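You operate a simulated robot arm through the tools that you are given. There is no shell and no other tool.

You are at the controls of a simulated robot arm. One attempt, no reset.

Task
Put things in order on the side bench top. At the end: the silver roller end stands where the yellow damp meter stood; the low stop card stands where the small cup (marked "No. 6") stood; the yellow damp meter stands where the low stop card stood; the small cup from the side bench top stands on top of the grey sample (marked "No. 6"); whatever was shut is shut again. Leave all else as you found it, and nothing knocked over.
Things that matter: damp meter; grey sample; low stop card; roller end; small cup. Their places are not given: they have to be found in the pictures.

Only the result counts: the job must be done as asked and must still hold three seconds after the hand-in. Knocking over, shifting, dropping, spilling or breaking anything else fails it.

Robot
A 6-joint arm with a two-finger gripper, fixed in place. Base frame: the origin is at the foot of the arm, x ahead of it, y to its left, z up; the work surface is at about z = 0. Readings come in mm, degrees, newtons and seconds.
With the tool pointing down near the work surface it reaches from about 240 to 620 mm from the base axis. Its first joint turns from -66.0 to 66.0 degrees. Payload 1.37 kg.
The tool frame sits at the grasp point between the pads (the TCP): z along the fingers, y along the line on which they close. The tips reach 22 mm beyond it. Largest opening 92 mm; the body of the gripper starts 65 mm behind the TCP.
Orientation is that of the tool frame in the base frame, as a unit quaternion [w, x, y, z]. With the fingers straight down and closing along the base's y, the tool's x points along the base's -x, its y along +y and its z along -z.

Tools
- The arm moves only by the tool nudge_tool. Its argument "steps" is a list that holds one entry, the list of rows, each a list of 7 numbers: the shift along the tool's x, y, z in mm, then the turn, a rotation vector about the tool's x, y, z in degrees, then the finger opening in mm, from 0 to 92. In form: [[[x, y, z, ax, ay, az, jaw], ...]]. A call has 1 to 20 rows; each row shifts and turns the commanded pose from where the row before left it, along the tool's axes as they then stand. Rows are played at 5 a second. More than 50 mm and 8.6 degrees between two rows, or a gripper value outside its range, and nothing of the call is played. Where a pose cannot be reached the arm comes as near as it can. A force on the tool above 40 N (or 10 N above the force at the start of the call, whichever is more), or a blocked arm, ends the call early, and 0.2 s more pass. The fingers move at their own pace and stop on an object; they squeeze with about 25 N. The grip force told is the motor's: it shows also when the fingers shut on nothing. Time passes only in rows, and 0.2 s behind the last, so rows that do not move let the fingers close. The reply holds the time, the measured pose of the TCP, the force on the tool along the base axes, the opening and the grip force, in the units named above and with some noise, with the torque about the TCP (base axes, N m) and any sound that the robot's microphone picked up, and new pictures: "pictures" is both (left out), scene, wrist or none.
- Cameras (640 x 400 px; columns grow to the right, rows downward): "scene" is fixed at [35.6, -432, 580.9]; the picture's right is [0.78, -0.62, 0.00], its down [-0.37, -0.46, -0.81] and it looks along [0.50, 0.63, -0.59] (base axes); focal length 339 px, centre (320, 200). "wrist" rides on the gripper at [71, 19, -102] in the tool frame; the picture's right is [-0.26, 0.97, 0.00], its down [-0.75, -0.20, -0.63] and it looks along [-0.60, -0.16, 0.78] (tool axes); focal length 280 px, centre (320, 200).
- measure_at(camera, pixels): for up to 12 pixels [column, row] of the newest picture of that camera ("zoom" is the newest enlarged one), the place [x, y, z] in the base frame of the surface seen there, good to about 2 mm. The clock stands still meanwhile.
- close_up(camera, box): a new picture of the part [left, top, right, bottom] of that camera's present view, enlarged. The clock stands still meanwhile.
- close_job(): hands the job in; it is judged then, once.

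Unless the task says otherwise, let go and move clear before handing in.

The tools are called by a JSON object that holds its "op" and its "data". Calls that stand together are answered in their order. nudge_tool: Moves the arm, as the interface text tells. Its arguments: {"type":"object","properties":{"steps":{"type":"array"},"pictures":{"type":"string","enum":["both","scene","wrist","none"]}},"required":["steps"]} The other tools are called the same way: measure_at (camera, pixels) gives the place of the surface under pixels of a picture; close_up (camera, box) takes an enlarged picture of a part of a camera's view; close_job () hands the job in.

At the start:

```text
t: 0.0
tool_pos: [380.3, -12.8, 260.9]
tool_rot: [-0.001, 0.0, 1.0, -0.001]
ft_force: [0.4, -0.7, -0.6]
moment: [0.0, -0.02, -0.01]
gripper_width: 91.9
finger_force: 0.0
```

scene: 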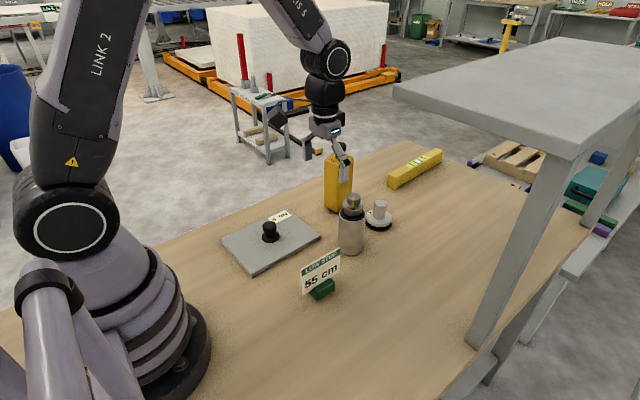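
wrist: 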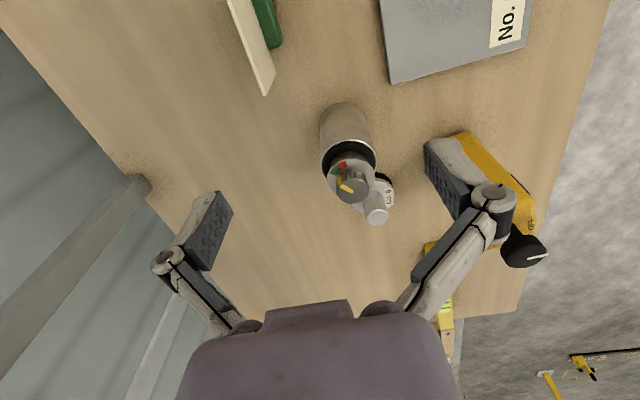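

The scene shows a grey plate with a black knob (about 270,235), a yellow meter (338,180), a silver bottle-like item (351,225), a white piece with a dark base (378,215), a yellow level (415,168) and a sign card (320,275). I'll look closer before I move anything.

{"op": "close_up", "data": {"camera": "scene", "box": [210, 130, 450, 310]}}

{"op": "close_up", "data": {"camera": "wrist", "box": [220, 0, 560, 280]}}

```text
2.22 times, centred on (330, 220) of scene
```

zoom: 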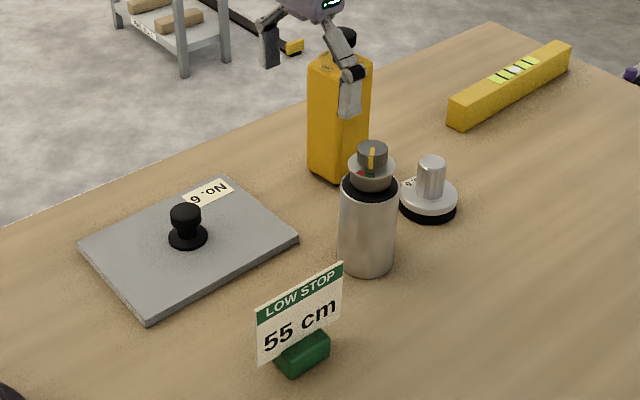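

```text
1.43 times, centred on (390, 140) of wrist
```

zoom: 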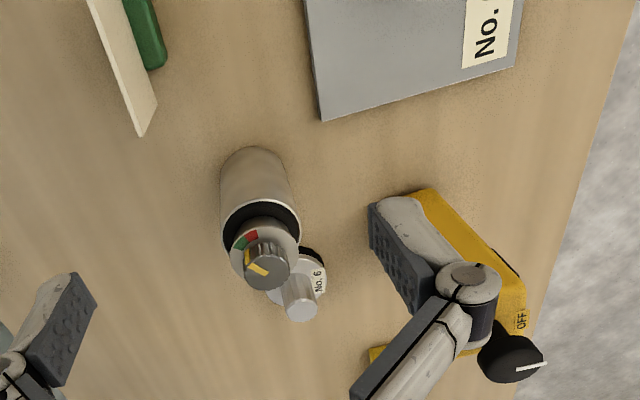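

The close-ups show "No. 6" on both the plate with the black knob and the small white and black piece with the peg. I'll measure the main points.

{"op": "close_up", "data": {"camera": "scene", "box": [210, 200, 330, 280]}}

{"op": "measure_at", "data": {"camera": "scene", "pixels": [[222, 239], [282, 212], [320, 237], [254, 272], [270, 224], [270, 238], [290, 238], [240, 240], [200, 270], [380, 203], [378, 228], [353, 198]]}}

{"op": "measure_at", "data": {"camera": "scene", "pixels": [[343, 148], [330, 157], [352, 158], [338, 212], [326, 205], [351, 255], [302, 275], [340, 252], [322, 295], [333, 285], [312, 295], [310, 320]]}}

```text
5.00 times, centred on (270, 240) of scene
```

zoom: 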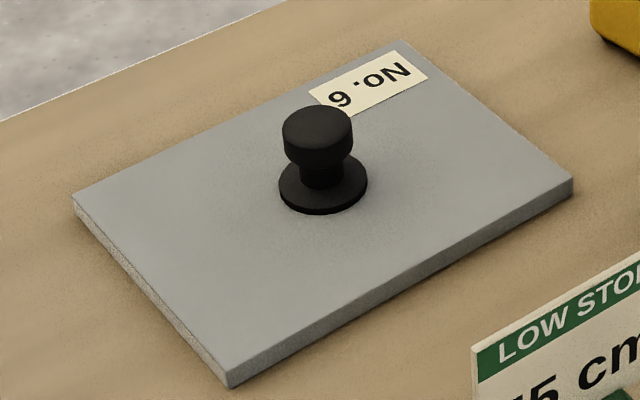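

```text
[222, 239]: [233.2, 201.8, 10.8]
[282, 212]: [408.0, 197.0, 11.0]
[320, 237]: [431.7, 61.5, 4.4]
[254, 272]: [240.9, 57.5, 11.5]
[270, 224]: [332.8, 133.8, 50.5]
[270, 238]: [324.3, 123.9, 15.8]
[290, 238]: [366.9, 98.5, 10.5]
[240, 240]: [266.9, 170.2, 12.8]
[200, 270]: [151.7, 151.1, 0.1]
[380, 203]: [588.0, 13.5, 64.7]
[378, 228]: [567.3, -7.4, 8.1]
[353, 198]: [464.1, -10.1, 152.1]
```

```text
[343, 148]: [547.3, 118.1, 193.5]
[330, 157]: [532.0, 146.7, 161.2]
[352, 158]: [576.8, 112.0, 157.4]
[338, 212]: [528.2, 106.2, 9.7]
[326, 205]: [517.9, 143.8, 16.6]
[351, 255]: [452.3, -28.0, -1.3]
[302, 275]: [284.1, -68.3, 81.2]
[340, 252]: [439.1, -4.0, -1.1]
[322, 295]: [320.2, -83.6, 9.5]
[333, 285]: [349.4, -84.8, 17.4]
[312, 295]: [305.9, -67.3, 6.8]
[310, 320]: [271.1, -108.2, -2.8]
```

The grey tile is about 200 x 145 x 11 mm with a knob at its centre. Next I'll zoom in on each of the other items.

{"op": "close_up", "data": {"camera": "scene", "box": [330, 185, 400, 260]}}

{"op": "close_up", "data": {"camera": "scene", "box": [310, 135, 370, 220]}}

{"op": "close_up", "data": {"camera": "scene", "box": [290, 240, 360, 310]}}

{"op": "close_up", "data": {"camera": "wrist", "box": [300, 90, 420, 240]}}

{"op": "close_up", "data": {"camera": "scene", "box": [440, 150, 640, 400]}}

```text
5.33 times, centred on (365, 222) of scene
```

zoom: 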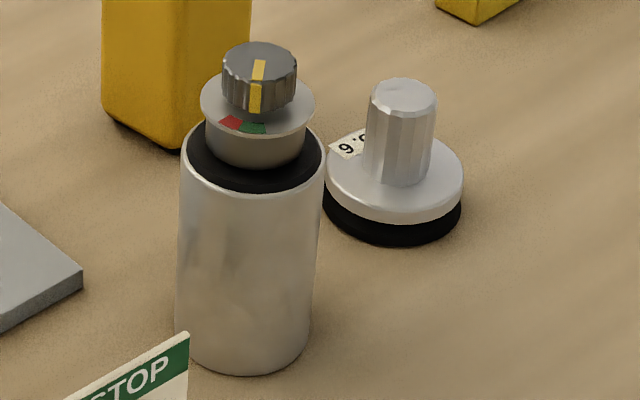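

```text
4.71 times, centred on (340, 178) of scene
```

zoom: 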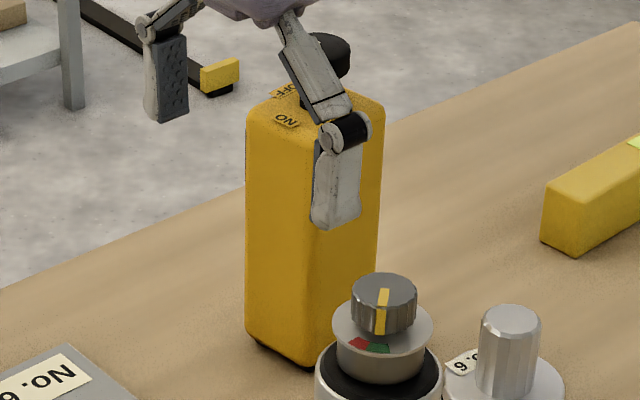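

```text
5.71 times, centred on (325, 275) of scene
```

zoom: 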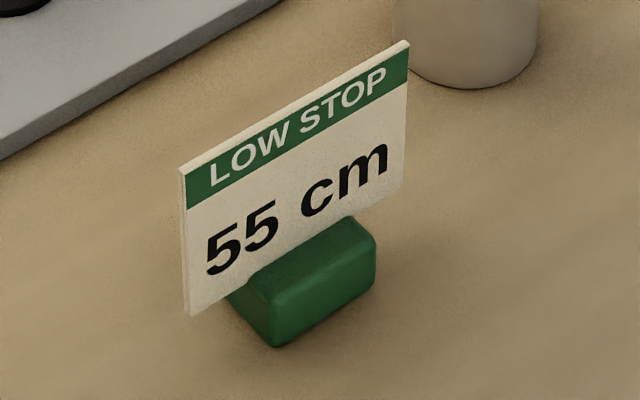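

```text
2.67 times, centred on (360, 165) of wrist
```

zoom: 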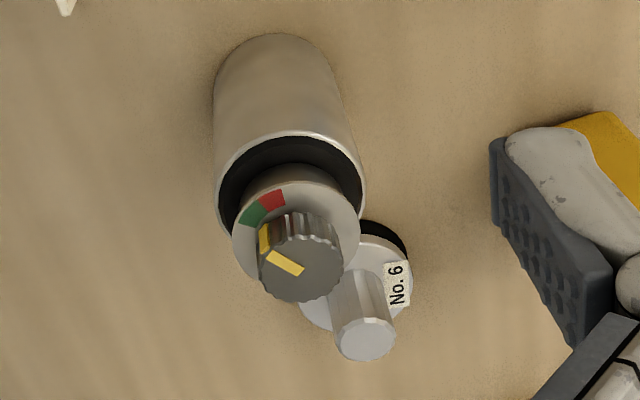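

```text
1.60 times, centred on (540, 275) of scene
```

zoom: 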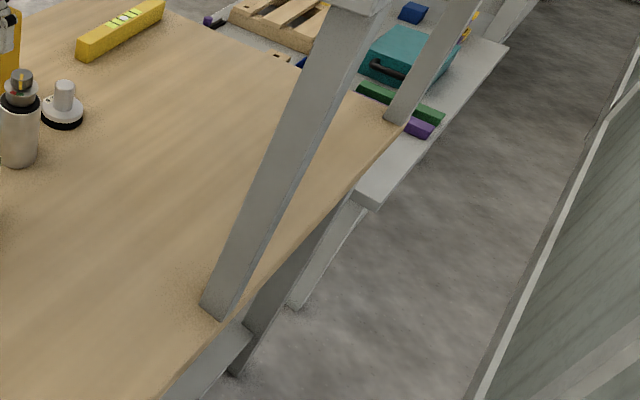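

The silver cylinder with the dial is the roller end, the disc with a peg and the "No. 6" label is the cup, and the yellow box with the ON/OFF knob is the damp meter. I'll measure them from the wrist view too, to get centres and heights.

{"op": "measure_at", "data": {"camera": "wrist", "pixels": [[376, 217], [385, 203], [388, 195], [350, 189], [340, 150], [345, 115], [525, 252], [490, 165], [515, 185], [500, 200], [265, 85], [252, 40]]}}

{"op": "measure_at", "data": {"camera": "scene", "pixels": [[380, 203], [378, 212], [366, 222], [391, 222], [378, 219], [353, 213], [340, 217], [364, 217], [353, 205], [351, 225], [340, 245], [363, 245]]}}

```text
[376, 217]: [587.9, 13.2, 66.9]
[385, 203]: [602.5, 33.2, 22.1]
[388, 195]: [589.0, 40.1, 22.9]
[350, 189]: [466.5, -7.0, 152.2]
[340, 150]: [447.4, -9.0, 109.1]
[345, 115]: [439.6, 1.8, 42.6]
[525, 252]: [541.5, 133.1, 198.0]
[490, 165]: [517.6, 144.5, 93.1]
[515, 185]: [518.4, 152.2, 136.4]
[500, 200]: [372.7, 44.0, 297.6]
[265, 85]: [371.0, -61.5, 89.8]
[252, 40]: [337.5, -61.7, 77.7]
```

```text
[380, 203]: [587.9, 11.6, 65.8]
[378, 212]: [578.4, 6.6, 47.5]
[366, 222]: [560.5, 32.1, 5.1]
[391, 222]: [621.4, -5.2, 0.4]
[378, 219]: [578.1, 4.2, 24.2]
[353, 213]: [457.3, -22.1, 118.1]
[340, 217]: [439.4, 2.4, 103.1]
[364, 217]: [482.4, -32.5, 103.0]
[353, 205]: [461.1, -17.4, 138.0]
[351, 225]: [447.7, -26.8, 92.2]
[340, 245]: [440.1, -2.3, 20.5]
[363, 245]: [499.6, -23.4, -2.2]
```

The cup's peg is centred near (588, 14) with its top at z≈66 and its disc at z≈24. The roller is centred near (466, -7) with its top at z≈152. I'll move above the cup, staying higher than the roller.

{"op": "nudge_tool", "data": {"steps": [[[-26, 3.4, 0, 0, 0, 0, 92], [-26, 3.4, 0, 0, 0, 0, 92], [-26, 3.4, 0, 0, 0, 0, 92], [-26, 3.4, 0, 0, 0, 0, 92], [-26, 3.4, 10, 0, 0, 0, 92], [-26, 3.4, 10, 0, 0, 0, 92], [-26, 3.4, 20, 0, 0, 0, 92], [-26, 3.2, 20, 0, 0, 0, 92], [0, 0, 20, 0, 0, 0, 92], [0, 0, 0, 0, 0, 0, 92]]]}}

{"op": "measure_at", "data": {"camera": "scene", "pixels": [[390, 178], [388, 186], [440, 155], [412, 158], [420, 175]]}}

```text
t: 2.2
tool_pos: [587.9, 13.2, 181.8]
tool_rot: [0.0, 0.0, 1.0, 0.0]
ft_force: [-0.4, -0.8, -0.7]
moment: [-0.01, -0.01, 0.01]
gripper_width: 92.3
finger_force: 0.2
```

scene: 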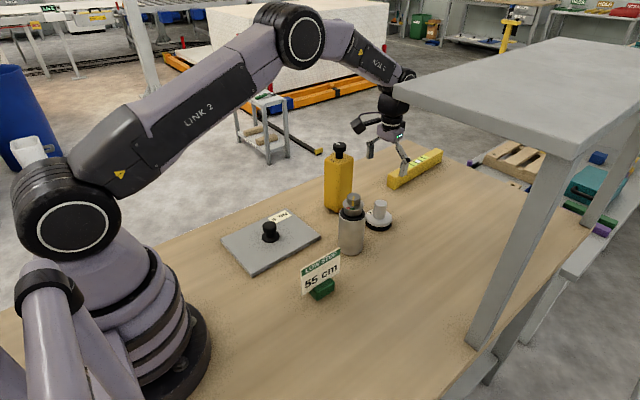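
wrist: 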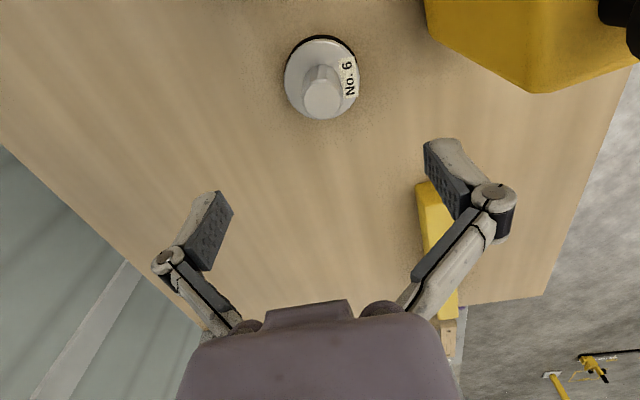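

```text
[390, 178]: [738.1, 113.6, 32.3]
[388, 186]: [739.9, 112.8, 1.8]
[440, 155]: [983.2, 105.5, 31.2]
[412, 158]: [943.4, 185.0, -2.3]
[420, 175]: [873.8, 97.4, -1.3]
```

The cup is now fully in view at wrist (322,80). I'll measure its peg and disc rim, and look at the meter while it's unobstructed.

{"op": "measure_at", "data": {"camera": "wrist", "pixels": [[321, 98], [321, 70], [290, 80], [353, 78], [320, 115], [320, 44], [309, 100], [333, 100], [530, 50], [470, 50], [430, 20], [530, 88]]}}

{"op": "close_up", "data": {"camera": "scene", "box": [310, 135, 370, 220]}}

{"op": "close_up", "data": {"camera": "wrist", "box": [270, 20, 370, 130]}}

```text
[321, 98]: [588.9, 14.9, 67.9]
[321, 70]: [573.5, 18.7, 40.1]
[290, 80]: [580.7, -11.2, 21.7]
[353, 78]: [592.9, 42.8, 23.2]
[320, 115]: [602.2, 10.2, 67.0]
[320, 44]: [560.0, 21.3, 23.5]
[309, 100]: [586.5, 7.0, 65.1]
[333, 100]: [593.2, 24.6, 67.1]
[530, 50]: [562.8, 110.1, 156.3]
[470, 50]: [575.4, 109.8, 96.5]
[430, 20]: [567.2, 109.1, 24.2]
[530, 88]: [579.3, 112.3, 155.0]
```

```text
4.71 times, centred on (340, 178) of scene
```

zoom: 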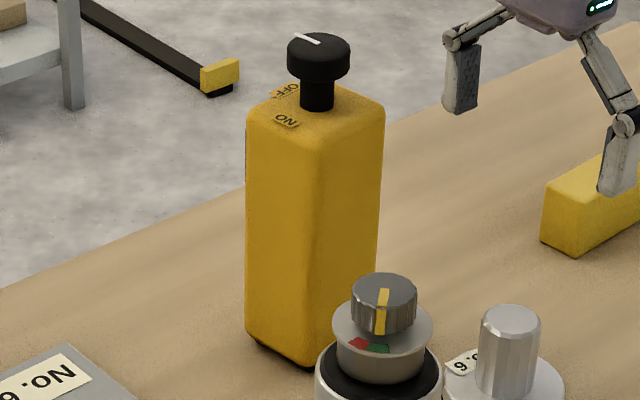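

```text
3.64 times, centred on (320, 75) of wrist
```

zoom: 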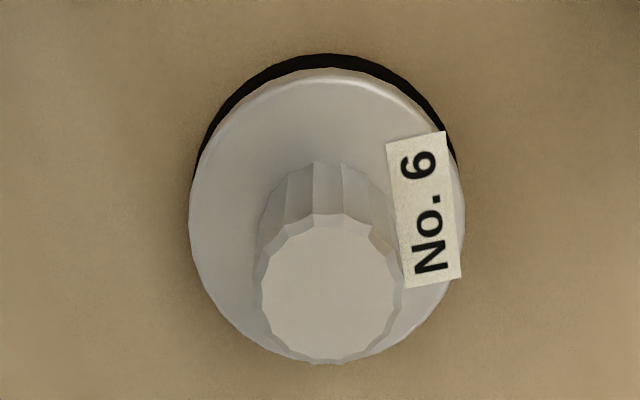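

The peg is centred near (589, 15) and its top is at z≈67. I'll lower to z≈50, just above the disc, and close on the peg.

{"op": "nudge_tool", "data": {"steps": [[[-1, 1.8, 25, 0, 0, 0, 92], [0, 0, 25, 0, 0, 0, 92], [0, 0, 25, 0, 0, 0, 92], [0, 0, 25, 0, 0, 0, 92], [0, 0, 20, 0, 0, 0, 92], [0, 0, 11, 0, 0, 0, 92], [0, 0, 0, 0, 0, 0, 92]]]}}

```text
t: 3.8
tool_pos: [587.8, 15.4, 48.9]
tool_rot: [-0.001, 0.0, 1.0, 0.0]
ft_force: [-0.3, 0.2, -0.3]
moment: [-0.02, 0.01, 0.0]
gripper_width: 92.0
finger_force: 0.0
```

scene: 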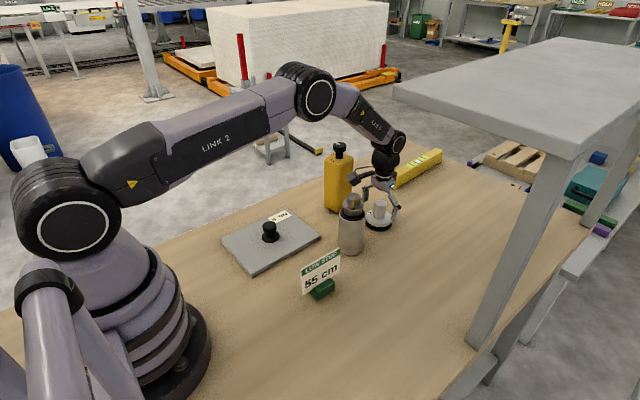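
wrist: 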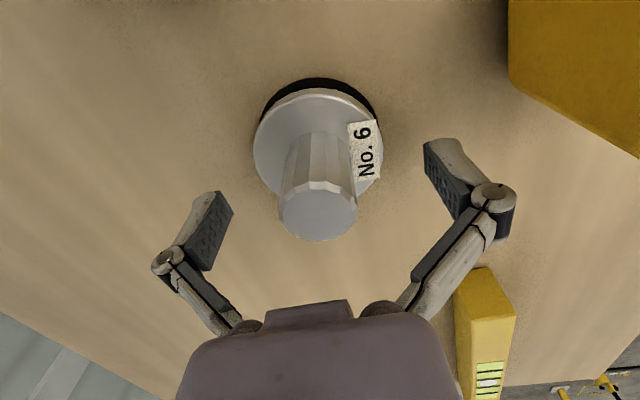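

The peg at (318,210) lies between the fingers with no contact. I'll close on it.

{"op": "nudge_tool", "data": {"steps": [[[0, 0, 0, 0, 0, 0, 50], [0, 0, 0, 0, 0, 0, 30], [0, 0, 0, 0, 0, 0, 10], [0, 0, 0, 0, 0, 0, 10], [0, 0, 0, 0, 0, 0, 10]]]}}

```text
t: 5.0
tool_pos: [589.4, 16.6, 49.5]
tool_rot: [0.0, 0.0, 1.0, 0.0]
ft_force: [-0.8, -1.0, 0.5]
moment: [-0.02, -0.02, -0.04]
gripper_width: 30.2
finger_force: 25.1
```

scene: 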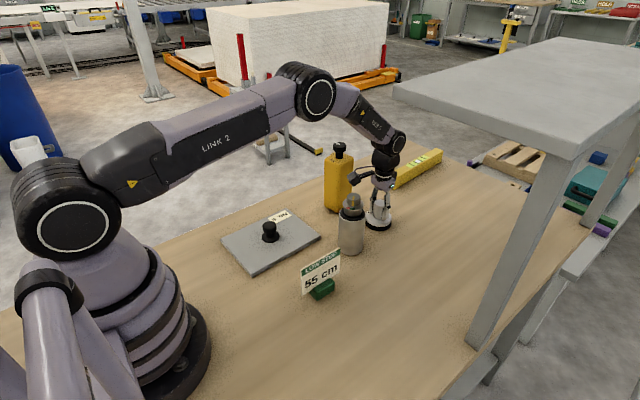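
wrist: 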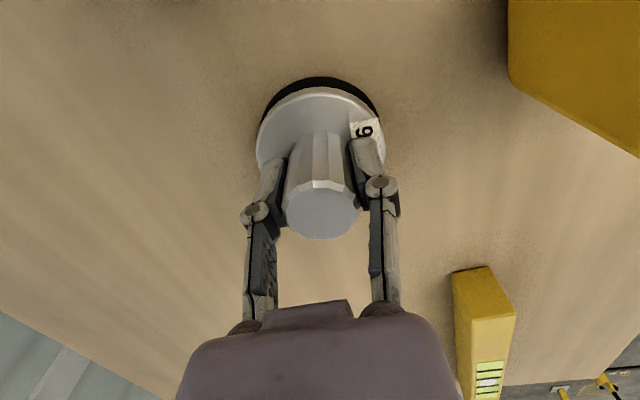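

The fingers hold the peg at 30 mm opening and 25 N. I'll lift a little and check the force.

{"op": "nudge_tool", "data": {"steps": [[[0, 0, -3, 0, 0, 0, 10], [0, 0, -5, 0, 0, 0, 10], [0, 0, -7, 0, 0, 0, 10], [0, 0, 0, 0, 0, 0, 10]]], "pictures": "both"}}

```text
t: 6.0
tool_pos: [588.1, 16.3, 65.3]
tool_rot: [0.0, 0.0, 1.0, 0.0]
ft_force: [-0.4, -0.7, 0.9]
moment: [0.01, -0.04, 0.03]
gripper_width: 30.0
finger_force: 24.5
```

scene: 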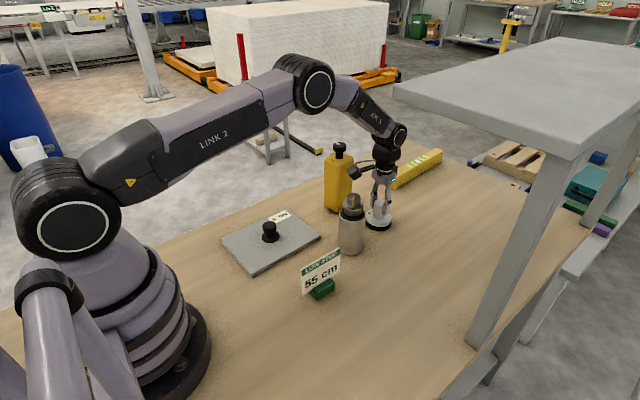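
wrist: 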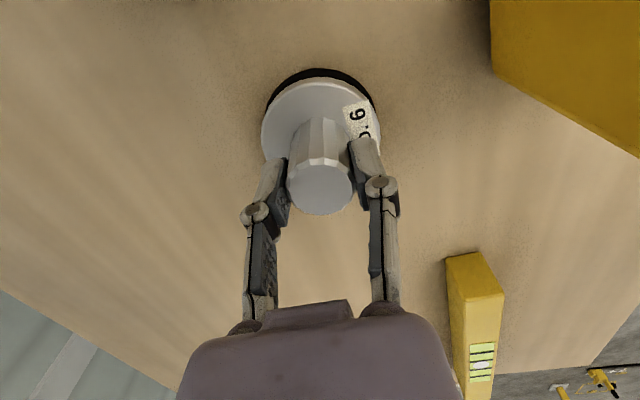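

The peg top moved within the wrist picture, from about row 210 to row 188, so the cup may have slipped rather than lifted. I'll measure it.

{"op": "measure_at", "data": {"camera": "wrist", "pixels": [[321, 195], [321, 175], [300, 110], [320, 90], [320, 72]]}}

{"op": "close_up", "data": {"camera": "scene", "box": [340, 160, 420, 240]}}

{"op": "close_up", "data": {"camera": "wrist", "box": [230, 60, 410, 230]}}

```text
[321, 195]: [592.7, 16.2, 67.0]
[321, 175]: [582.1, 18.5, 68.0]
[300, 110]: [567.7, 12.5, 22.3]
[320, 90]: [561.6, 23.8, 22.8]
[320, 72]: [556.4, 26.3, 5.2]
```

```text
5.00 times, centred on (380, 200) of scene
```

zoom: 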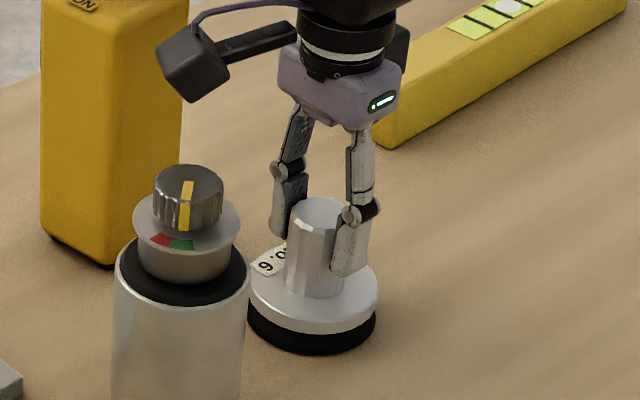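

```text
2.35 times, centred on (320, 145) of wrist
```

zoom: 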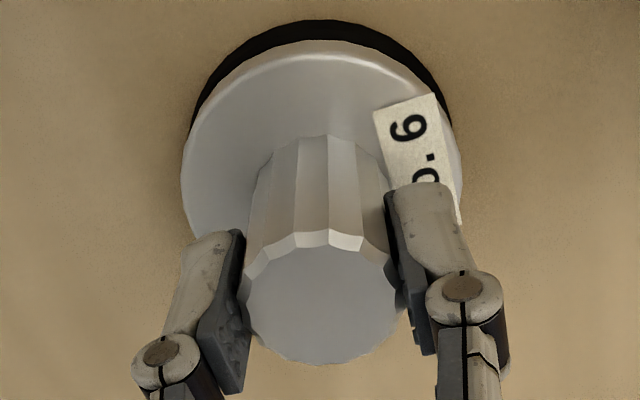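

The cup stayed on the bench: its peg top is still at z≈67, so the fingers slid up the peg. I'll go back down, grip again and pull in very small steps while I watch the force.

{"op": "nudge_tool", "data": {"steps": [[[0, 0, 0, 0, 0, 0, 45], [0, 0, 0, 0, 0, 0, 45], [0, 0, 8, 0, 0, 0, 45], [0, 0, 8, 0, 0, 0, 45], [0, 0, 0, 0, 0, 0, 10], [0, 0, 0, 0, 0, 0, 10], [0, 0, 0, 0, 0, 0, 10]]], "pictures": "none"}}

{"op": "nudge_tool", "data": {"steps": [[[0, 0, -1, 0, 0, 0, 0]]], "pictures": "none"}}

{"op": "nudge_tool", "data": {"steps": [[[0, 0, -1, 0, 0, 0, 0]]], "pictures": "none"}}

{"op": "nudge_tool", "data": {"steps": [[[0, 0, -1, 0, 0, 0, 0]]], "pictures": "wrist"}}

```text
t: 7.6
tool_pos: [588.4, 17.7, 49.6]
tool_rot: [0.0, 0.0, 1.0, 0.001]
ft_force: [-0.3, -0.3, -0.1]
moment: [0.01, 0.02, 0.02]
gripper_width: 30.3
finger_force: 24.7
```

```text
t: 8.0
tool_pos: [587.9, 16.6, 50.3]
tool_rot: [0.0, 0.0, 1.0, 0.0]
ft_force: [-0.2, 0.0, -0.3]
moment: [0.02, 0.01, 0.0]
gripper_width: 30.1
finger_force: 25.4
```

```text
t: 8.4
tool_pos: [588.8, 16.9, 50.4]
tool_rot: [0.0, 0.0, 1.0, 0.0]
ft_force: [-0.9, 0.1, 0.5]
moment: [0.03, -0.02, -0.02]
gripper_width: 30.1
finger_force: 25.1
```

```text
t: 8.8
tool_pos: [588.4, 16.0, 51.5]
tool_rot: [0.0, 0.0, 1.0, 0.0]
ft_force: [0.1, -0.5, -1.9]
moment: [0.0, 0.0, -0.01]
gripper_width: 30.0
finger_force: 25.1
```

wrist: 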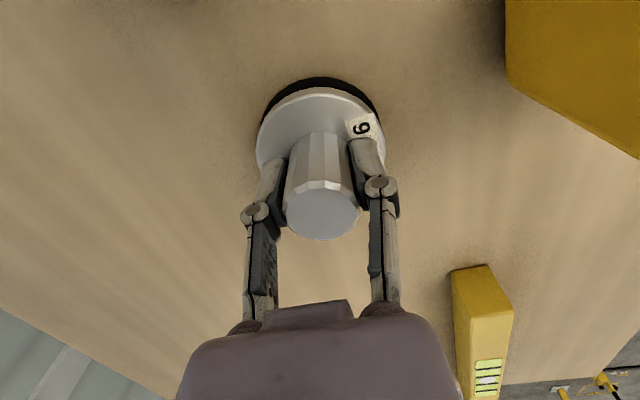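

The force stays near zero so far, at -1.9 N on the last step. I'll keep pulling 2 mm at a time.

{"op": "nudge_tool", "data": {"steps": [[[0, 0, -2, 0, 0, 0, 0]]], "pictures": "none"}}

{"op": "nudge_tool", "data": {"steps": [[[0, 0, -2, 0, 0, 0, 0]]], "pictures": "none"}}

{"op": "nudge_tool", "data": {"steps": [[[0, 0, -2, 0, 0, 0, 0]]], "pictures": "none"}}

{"op": "nudge_tool", "data": {"steps": [[[0, 0, -2, 0, 0, 0, 0]]], "pictures": "both"}}

```text
t: 9.2
tool_pos: [587.7, 17.0, 53.5]
tool_rot: [0.001, 0.0, 1.0, -0.001]
ft_force: [0.6, 1.0, -1.0]
moment: [0.03, 0.0, 0.03]
gripper_width: 29.9
finger_force: 24.8
```

```text
t: 9.6
tool_pos: [588.3, 16.9, 54.5]
tool_rot: [0.0, 0.0, 1.0, 0.001]
ft_force: [0.1, -0.1, -1.6]
moment: [0.03, 0.03, -0.05]
gripper_width: 30.1
finger_force: 25.3
```

```text
t: 10.0
tool_pos: [588.3, 17.5, 57.4]
tool_rot: [0.0, 0.0, 1.0, -0.001]
ft_force: [0.3, -1.0, -1.0]
moment: [0.01, 0.01, 0.03]
gripper_width: 30.1
finger_force: 24.7
```

```text
t: 10.4
tool_pos: [587.7, 15.9, 59.3]
tool_rot: [0.0, 0.0, 1.0, 0.0]
ft_force: [-0.4, -0.1, -1.0]
moment: [0.04, 0.0, 0.01]
gripper_width: 30.0
finger_force: 24.7
```

scene: 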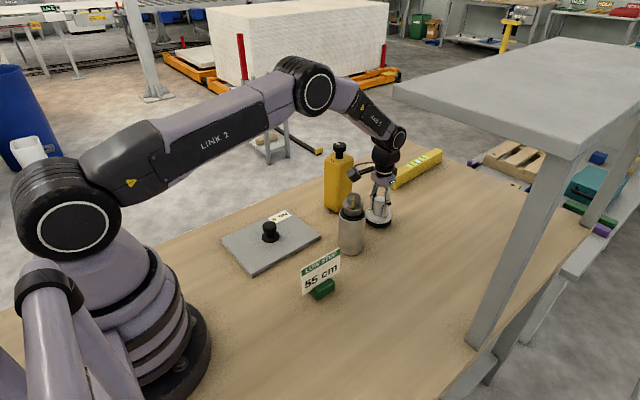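
wrist: 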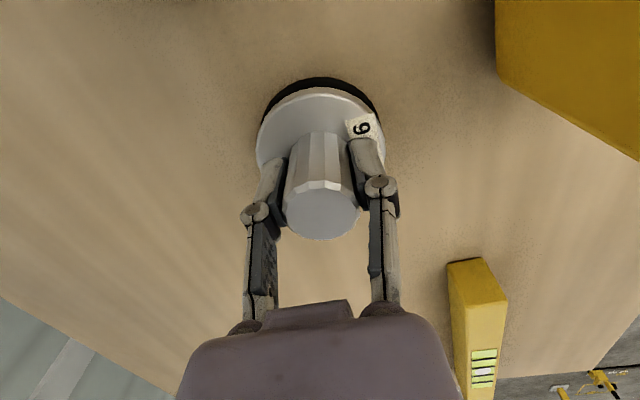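

The cup now stays fixed between the fingers while the view rises around it, so it looks lifted. I'll measure to confirm.

{"op": "measure_at", "data": {"camera": "wrist", "pixels": [[321, 215], [300, 110], [320, 95]]}}

{"op": "close_up", "data": {"camera": "scene", "box": [340, 160, 420, 240]}}

```text
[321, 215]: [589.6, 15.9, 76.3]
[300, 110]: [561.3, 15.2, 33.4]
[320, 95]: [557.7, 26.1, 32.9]
```

```text
5.00 times, centred on (380, 200) of scene
```

zoom: 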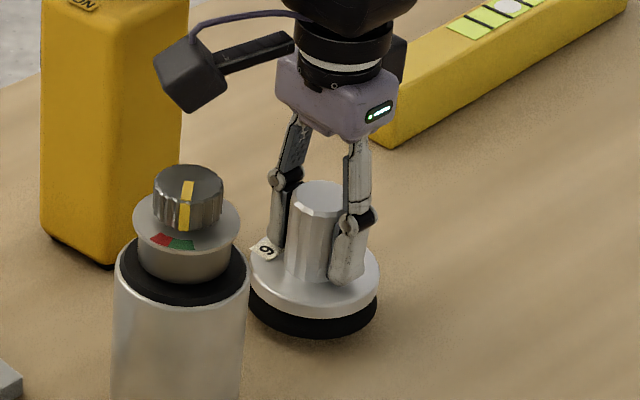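

It's lifted: the peg top is at z≈76 and the disc at z≈33. I'll keep raising gently and check that it doesn't slip, and I'll measure the tile for a place to put it.

{"op": "nudge_tool", "data": {"steps": [[[0, 0, -3, 0, 0, 0, 0], [0, 0, -4, 0, 0, 0, 0], [0, 0, -5, 0, 0, 0, 0], [0, 0, -6, 0, 0, 0, 0], [0, 0, -6, 0, 0, 0, 0], [0, 0, -6, 0, 0, 0, 0], [0, 0, -6, 0, 0, 0, 0], [0, 0, -4, 0, 0, 0, 0], [0, 0, -2, 0, 0, 0, 0]]]}}

{"op": "measure_at", "data": {"camera": "scene", "pixels": [[286, 210], [318, 236], [252, 274], [224, 240], [262, 238], [279, 236], [270, 242], [270, 222], [285, 254], [305, 226], [240, 257], [302, 222]]}}

```text
t: 12.4
tool_pos: [587.1, 17.8, 102.0]
tool_rot: [0.001, 0.0, 1.0, 0.0]
ft_force: [-0.7, 0.7, -1.4]
moment: [0.0, -0.04, -0.04]
gripper_width: 29.9
finger_force: 24.9
```

scene: 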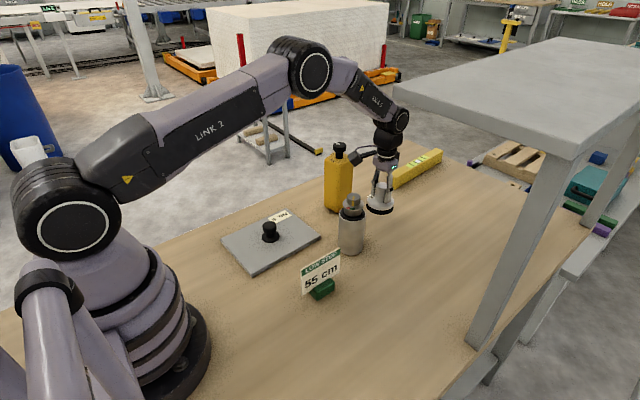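
wrist: 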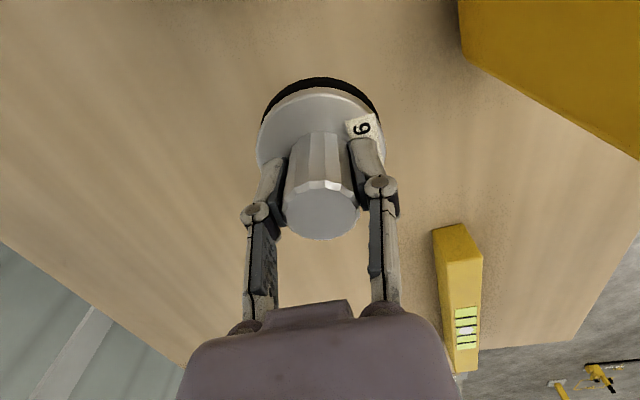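

```text
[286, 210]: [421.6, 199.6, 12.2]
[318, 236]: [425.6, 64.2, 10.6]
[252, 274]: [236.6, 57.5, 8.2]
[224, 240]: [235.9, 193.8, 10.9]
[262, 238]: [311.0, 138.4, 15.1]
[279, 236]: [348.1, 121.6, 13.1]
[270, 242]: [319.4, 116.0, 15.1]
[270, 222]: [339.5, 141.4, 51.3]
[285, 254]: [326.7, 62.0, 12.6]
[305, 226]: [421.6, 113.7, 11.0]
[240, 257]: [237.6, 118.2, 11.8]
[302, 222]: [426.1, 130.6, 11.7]
```

The cup holds steady in the grip. I'll raise it above roller height, then carry it over the tile to about (388, 128), between the knob flange and the tile edge.

{"op": "nudge_tool", "data": {"steps": [[[0, 0, -5, 0, 0, 0, 0], [0, 0, -8, 0, 0, 0, 0], [0, 0, -11, 0, 0, 0, 0], [0, 0, -12, 0, 0, 0, 0], [0, 0, -12, 0, 0, 0, 0], [0, 0, -12, 0, 0, 0, 0], [0, 0, -12, 0, 0, 0, 0], [0, 0, -12, 0, 0, 0, 0], [0, 0, -12, 0, 0, 0, 0], [0, 0, -10, 0, 0, 0, 0], [0, 0, -6, 0, 0, 0, 0], [0, 0, -3, 0, 0, 0, 0], [0, 0, 0, 0, 0, 0, 0]]], "pictures": "wrist"}}

```text
t: 15.2
tool_pos: [588.3, 17.3, 216.0]
tool_rot: [0.0, 0.0, 1.0, 0.0]
ft_force: [0.9, 0.1, -0.9]
moment: [-0.02, 0.03, -0.01]
gripper_width: 29.7
finger_force: 25.2
```

wrist: 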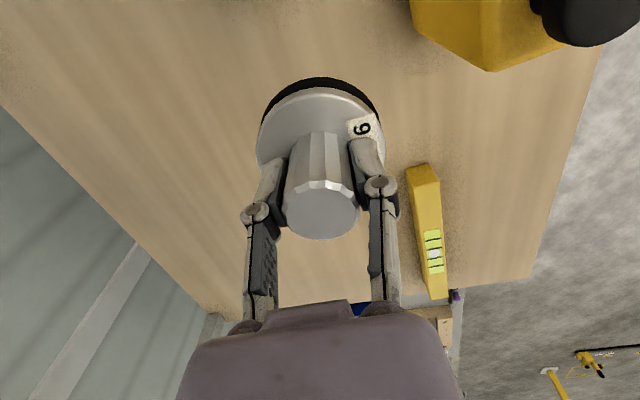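

The grip is firm, with the cup bottom at about z=166. I'll carry it over to the tile.

{"op": "nudge_tool", "data": {"steps": [[[5, 1, 0, 0, 0, 0, 0], [10, 3, 0, 0, 0, 0, 0], [13, 6, 0, 0, 0, 0, 0], [14, 8, 0, 0, 0, 0, 0], [14, 8, 0, 0, 0, 0, 0], [14, 8, 0, 0, 0, 0, 0], [14, 8, 0, 0, 0, 0, 0], [14, 8, 0, 0, 0, 0, 0], [14, 8, 0, 0, 0, 0, 0], [14, 8, 0, 0, 0, 0, 0], [14, 8, 0, 0, 0, 0, 0], [14, 8, 0, 0, 0, 0, 0], [14, 8, 0, 0, 0, 0, 0], [12, 8, 0, 0, 0, 0, 0], [10, 6, 0, 0, 0, 0, 0], [6, 4, 0, 0, 0, 0, 0], [4, 3, 0, 0, 0, 0, 0], [0, 0, 0, 0, 0, 0, 0]]]}}

```text
t: 19.0
tool_pos: [389.2, 127.2, 216.9]
tool_rot: [0.0, 0.0, 1.0, 0.0]
ft_force: [0.3, -0.7, -1.8]
moment: [0.02, 0.01, 0.02]
gripper_width: 30.1
finger_force: 24.7
```

scene: 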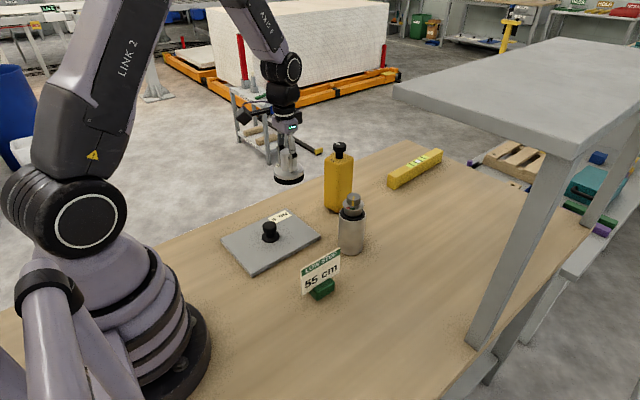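
wrist: 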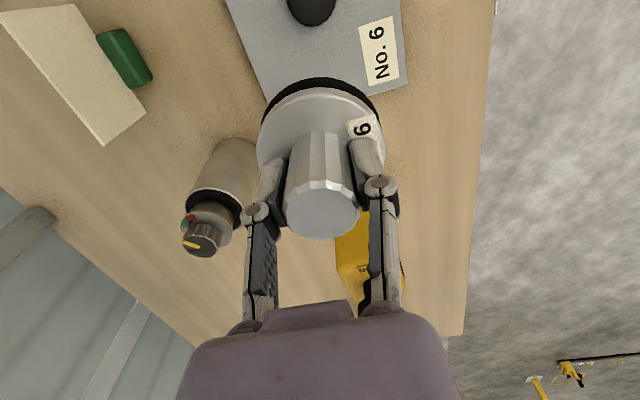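

The tile and its knob are visible below. I'll lower to just above the tile and check.

{"op": "nudge_tool", "data": {"steps": [[[0, 0, 6, 0, 0, 0, 0], [0, 0, 10, 0, 0, 0, 0], [0, 0, 14, 0, 0, 0, 0], [0, 0, 14, 0, 0, 0, 0], [0, 0, 14, 0, 0, 0, 0], [0, 0, 14, 0, 0, 0, 0], [0, 0, 14, 0, 0, 0, 0], [0, 0, 14, 0, 0, 0, 0], [0, 0, 14, 0, 0, 0, 0], [0, 0, 12, 0, 0, 0, 0], [0, 0, 8, 0, 0, 0, 0], [0, 0, 6, 0, 0, 0, 0], [0, 0, 0, 0, 0, 0, 0]]]}}

```text
t: 21.8
tool_pos: [389.1, 128.5, 77.2]
tool_rot: [0.0, -0.001, 1.0, 0.0]
ft_force: [0.0, 1.0, -1.5]
moment: [0.04, 0.0, 0.0]
gripper_width: 29.8
finger_force: 24.7
```

scene: 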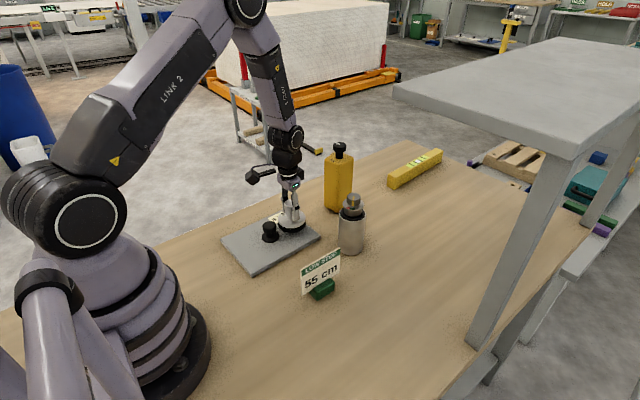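
wrist: 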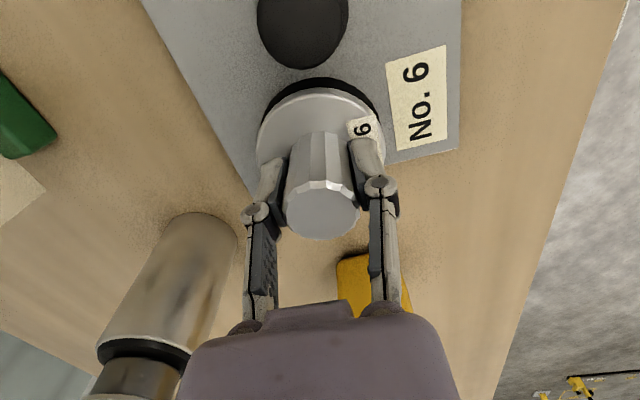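

The cup is just above the tile and the knob and label look clear. I'll measure the tile edges, knob and cup rim before I set it down.

{"op": "measure_at", "data": {"camera": "wrist", "pixels": [[455, 146], [395, 158], [250, 185], [200, 100], [302, 30], [302, 66], [388, 65], [396, 148], [262, 140], [320, 92], [380, 120], [321, 215]]}}

{"op": "close_up", "data": {"camera": "scene", "box": [215, 165, 335, 280]}}

```text
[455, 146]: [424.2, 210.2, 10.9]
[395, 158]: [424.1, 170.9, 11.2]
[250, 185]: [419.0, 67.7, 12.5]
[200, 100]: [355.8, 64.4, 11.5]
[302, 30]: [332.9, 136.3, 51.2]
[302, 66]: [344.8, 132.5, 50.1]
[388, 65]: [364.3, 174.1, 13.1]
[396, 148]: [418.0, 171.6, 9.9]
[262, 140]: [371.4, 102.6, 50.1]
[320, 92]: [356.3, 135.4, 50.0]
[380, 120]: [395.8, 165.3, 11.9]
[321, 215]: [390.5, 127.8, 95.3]
```

```text
3.48 times, centred on (275, 222) of scene
```

zoom: 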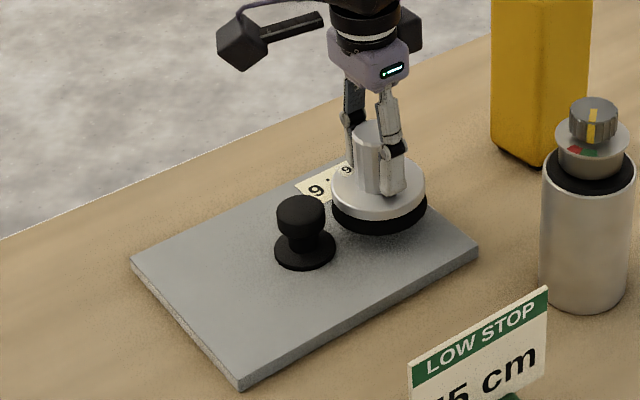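

The tile spans about x 235–425 and y 60–210, and the cup base radius is about 33 mm. I'll shift to about (384, 104) for even margins to the knob flange and edges, then lower slowly.

{"op": "nudge_tool", "data": {"steps": [[[2, -5, 0, 0, 0, 0, 0], [2, -7, 0, 0, 0, 0, 0], [1, -7, 0, 0, 0, 0, 0], [1, -5, 0, 0, 0, 0, 0], [0, 0, 3, 0, 0, 0, 0], [0, 0, 3, 0, 0, 0, 0], [0, 0, 3, 0, 0, 0, 0], [0, 0, 2, 0, 0, 0, 0], [0, 0, 2, 0, 0, 0, 0], [0, 0, 0, 0, 0, 0, 0]]]}}

```text
t: 24.0
tool_pos: [382.7, 103.6, 63.1]
tool_rot: [0.0, 0.0, 1.0, -0.001]
ft_force: [0.7, 1.1, -0.8]
moment: [0.0, 0.04, -0.01]
gripper_width: 29.7
finger_force: 25.3
```

scene: 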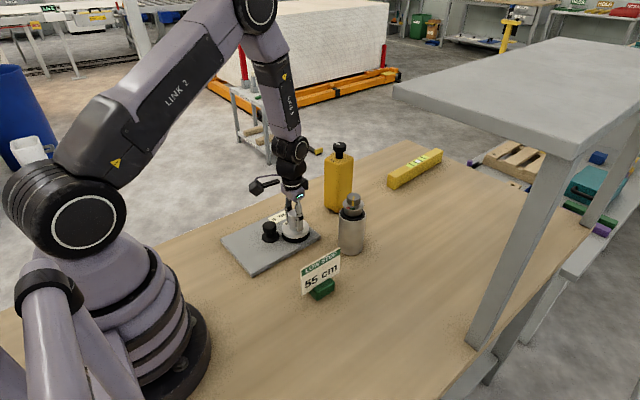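
wrist: 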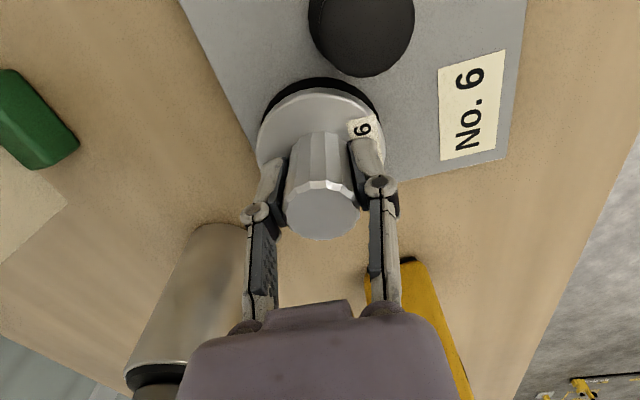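

Almost down, and no contact force yet. I'll creep down until the tile pushes back.

{"op": "nudge_tool", "data": {"steps": [[[0, 0, 1, 0, 0, 0, 0], [0, 0, 0, 0, 0, 0, 0]]], "pictures": "none"}}

{"op": "nudge_tool", "data": {"steps": [[[0, 0, 1, 0, 0, 0, 0], [0, 0, 0, 0, 0, 0, 0]]], "pictures": "none"}}

{"op": "nudge_tool", "data": {"steps": [[[0, 0, 0.5, 0, 0, 0, 0], [0, 0, 0, 0, 0, 0, 0]]], "pictures": "none"}}

```text
t: 24.6
tool_pos: [382.7, 103.9, 63.1]
tool_rot: [-0.001, 0.0, 1.0, 0.0]
ft_force: [1.0, -0.2, -0.7]
moment: [-0.02, 0.02, 0.0]
gripper_width: 29.8
finger_force: 24.5
```

```text
t: 25.2
tool_pos: [382.7, 104.1, 61.2]
tool_rot: [0.001, 0.001, 1.0, 0.0]
ft_force: [-0.3, 0.3, 1.9]
moment: [0.01, 0.07, -0.04]
gripper_width: 29.6
finger_force: 24.7
```

```text
t: 25.8
tool_pos: [382.3, 104.4, 61.4]
tool_rot: [0.0, 0.0, 1.0, 0.001]
ft_force: [-4.9, -0.9, 16.8]
moment: [-0.03, 0.18, -0.01]
gripper_width: 29.7
finger_force: 24.7
```

There is firm contact at 16.8 N. I'll back off slightly, open the fingers part way and look.

{"op": "nudge_tool", "data": {"steps": [[[0, 0, -0.5, 0, 0, 0, 0], [0, 0, 0, 0, 0, 0, 0], [0, 0, 0, 0, 0, 0, 34], [0, 0, 0, 0, 0, 0, 45], [0, 0, 0, 0, 0, 0, 60], [0, 0, 0, 0, 0, 0, 60]]]}}

```text
t: 27.2
tool_pos: [381.4, 103.9, 61.9]
tool_rot: [0.0, 0.0, 1.0, 0.0]
ft_force: [0.5, -0.3, -0.3]
moment: [0.04, -0.03, -0.01]
gripper_width: 60.0
finger_force: 0.1
```

scene: 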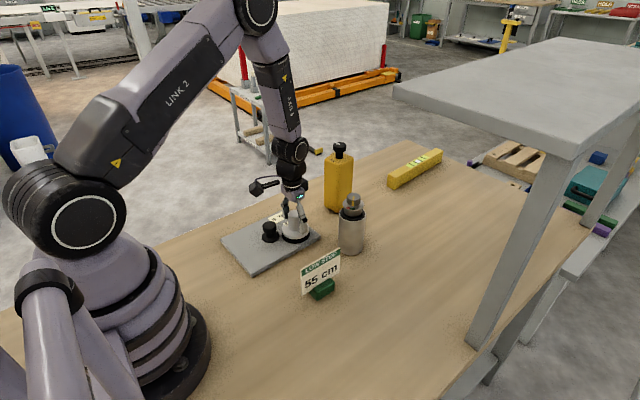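
wrist: 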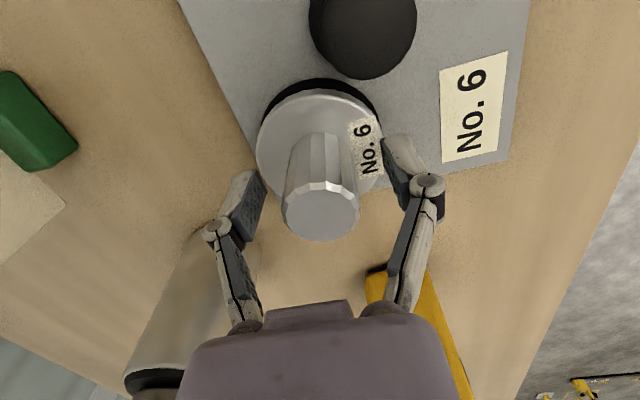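

The cup stands on the tile with its label readable. I'll rise straight up and clear, then look at the result and the card.

{"op": "nudge_tool", "data": {"steps": [[[0, 0, -6, 0, 0, 0, 60], [0, 0, -10, 0, 0, 0, 60], [0, 0, -15, 0, 0, 0, 70], [0, 0, -20, 0, 0, 0, 80], [0, 0, -25, 0, 0, 0, 92], [0, 0, -25, 0, 0, 0, 92], [0, 0, -25, 0, 0, 0, 92], [0, 0, -15, 0, 0, 0, 92], [0, 0, 0, 0, 0, 0, 92]]]}}

```text
t: 29.2
tool_pos: [383.3, 103.7, 201.4]
tool_rot: [-0.001, 0.0, 1.0, 0.0]
ft_force: [0.1, -0.3, -0.2]
moment: [-0.03, 0.0, 0.01]
gripper_width: 91.9
finger_force: 0.1
```

scene: 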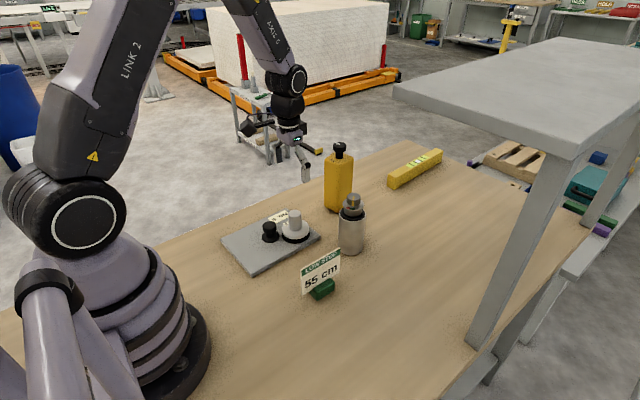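
wrist: 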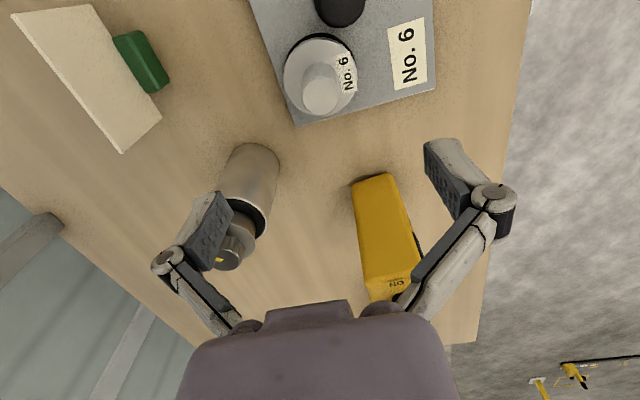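

The cup stands squarely on the tile. Now I'll measure the card from both views, and recheck the tile.

{"op": "measure_at", "data": {"camera": "wrist", "pixels": [[16, 16], [88, 8], [156, 118], [122, 148], [130, 100], [90, 60], [120, 40], [140, 35], [165, 75], [152, 90], [60, 80], [321, 96]]}}

{"op": "measure_at", "data": {"camera": "scene", "pixels": [[303, 272], [338, 253], [304, 290], [338, 268], [320, 283], [320, 297], [311, 291], [334, 280], [322, 290], [318, 236], [252, 274], [224, 240]]}}

{"op": "close_up", "data": {"camera": "scene", "box": [285, 240, 365, 310]}}

```text
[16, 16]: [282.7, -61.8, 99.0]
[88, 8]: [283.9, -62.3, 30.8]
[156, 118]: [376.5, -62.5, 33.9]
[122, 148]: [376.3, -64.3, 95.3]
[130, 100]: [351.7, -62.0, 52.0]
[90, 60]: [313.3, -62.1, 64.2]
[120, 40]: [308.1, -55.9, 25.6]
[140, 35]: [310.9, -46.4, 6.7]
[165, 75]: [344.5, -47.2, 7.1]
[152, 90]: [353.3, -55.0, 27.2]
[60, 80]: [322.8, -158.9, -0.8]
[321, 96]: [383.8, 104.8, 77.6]
```

```text
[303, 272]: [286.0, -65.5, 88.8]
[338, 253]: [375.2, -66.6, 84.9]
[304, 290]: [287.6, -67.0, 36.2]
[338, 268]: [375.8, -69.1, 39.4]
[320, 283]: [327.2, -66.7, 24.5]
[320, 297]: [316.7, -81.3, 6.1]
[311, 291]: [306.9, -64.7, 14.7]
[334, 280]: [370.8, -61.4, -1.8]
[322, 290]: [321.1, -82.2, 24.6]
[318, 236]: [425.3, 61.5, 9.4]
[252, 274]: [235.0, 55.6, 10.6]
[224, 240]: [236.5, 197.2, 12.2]
```

```text
5.71 times, centred on (325, 275) of scene
```

zoom: 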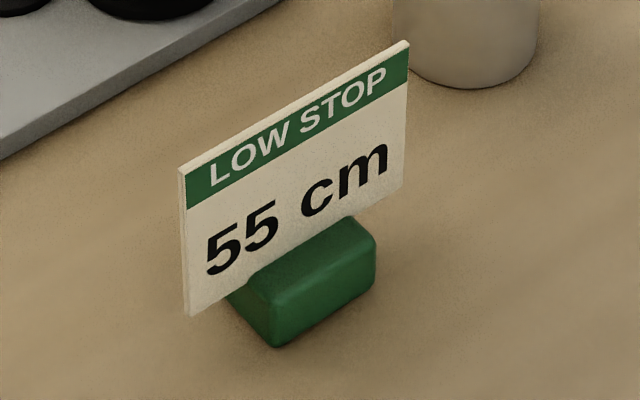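

The card plate spans x 283–377 at y≈-64.5 and z 30–99, with its base centre near (330, -65). I'll move above it and come down to grip the plate.

{"op": "nudge_tool", "data": {"steps": [[[5, -16, 0, 0, 0, 0, 92], [6, -20, 0, 0, 0, 0, 92], [6, -20, 0, 0, 0, 0, 92], [6, -20, 0, 0, 0, 0, 92], [6, -20, 0, 0, 0, 0, 92], [6, -20, 0, 0, 0, 0, 80], [6, -20, 0, 0, 0, 0, 70], [6, -18, 0, 0, 0, 0, 60], [6, -14, 0, 0, 0, 0, 60], [0, 0, 10, 0, 0, 0, 60], [0, 0, 0, 0, 0, 0, 60]]]}}

```text
t: 31.6
tool_pos: [330.0, -65.9, 191.6]
tool_rot: [0.001, 0.0, 1.0, 0.0]
ft_force: [0.0, 0.5, -0.8]
moment: [0.02, -0.01, 0.05]
gripper_width: 60.3
finger_force: 0.1
```

scene: 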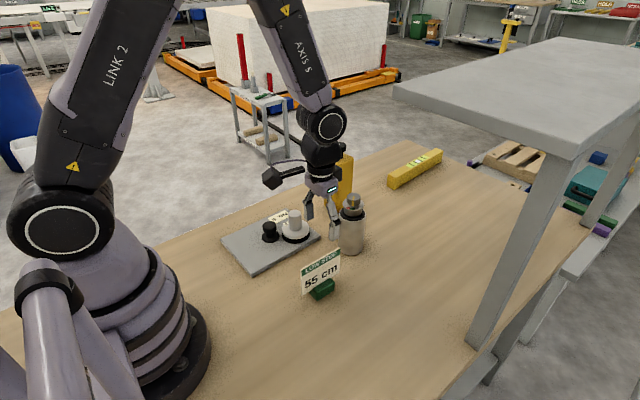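
wrist: 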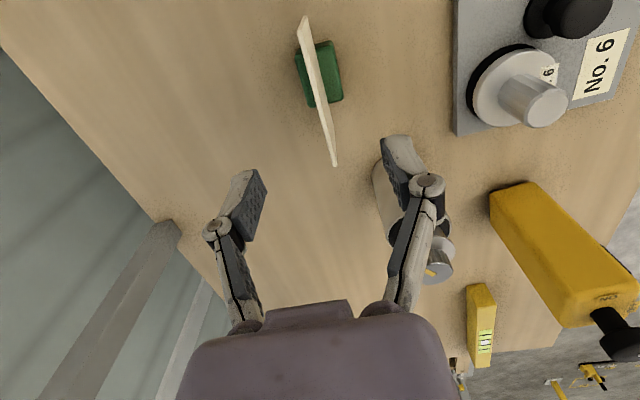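

The card edge at (318,90) is centred under the gripper. I'll lower to z≈60 and close gently on the plate.

{"op": "nudge_tool", "data": {"steps": [[[0, 1, 20, 0, 0, 0, 60], [0, 0, 25, 0, 0, 0, 60], [0, 0, 25, 0, 0, 0, 60], [0, 0, 25, 0, 0, 0, 60], [0, 0, 20, 0, 0, 0, 60], [0, 0, 12, 0, 0, 0, 60], [0, 0, 5, 0, 0, 0, 60], [0, 0, 0, 0, 0, 0, 60]]]}}

```text
t: 33.4
tool_pos: [329.8, -63.1, 59.5]
tool_rot: [0.0, 0.0, 1.0, 0.0]
ft_force: [0.2, -0.4, 0.4]
moment: [-0.01, -0.03, -0.01]
gripper_width: 59.8
finger_force: 0.1
```

scene: 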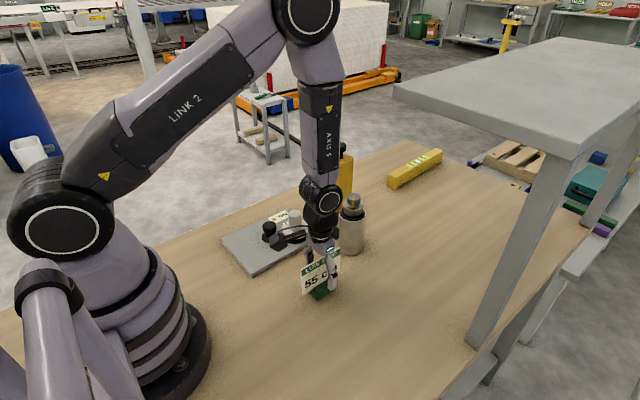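
wrist: 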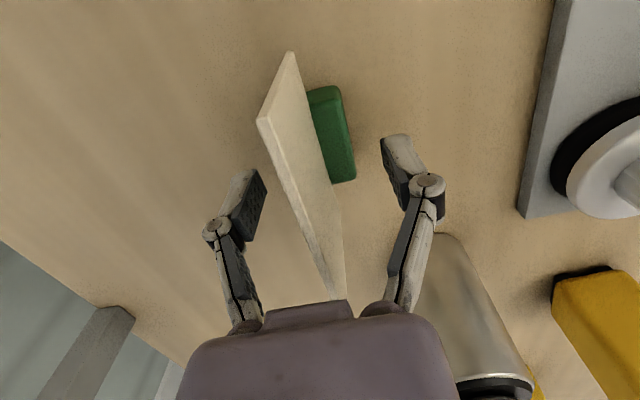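

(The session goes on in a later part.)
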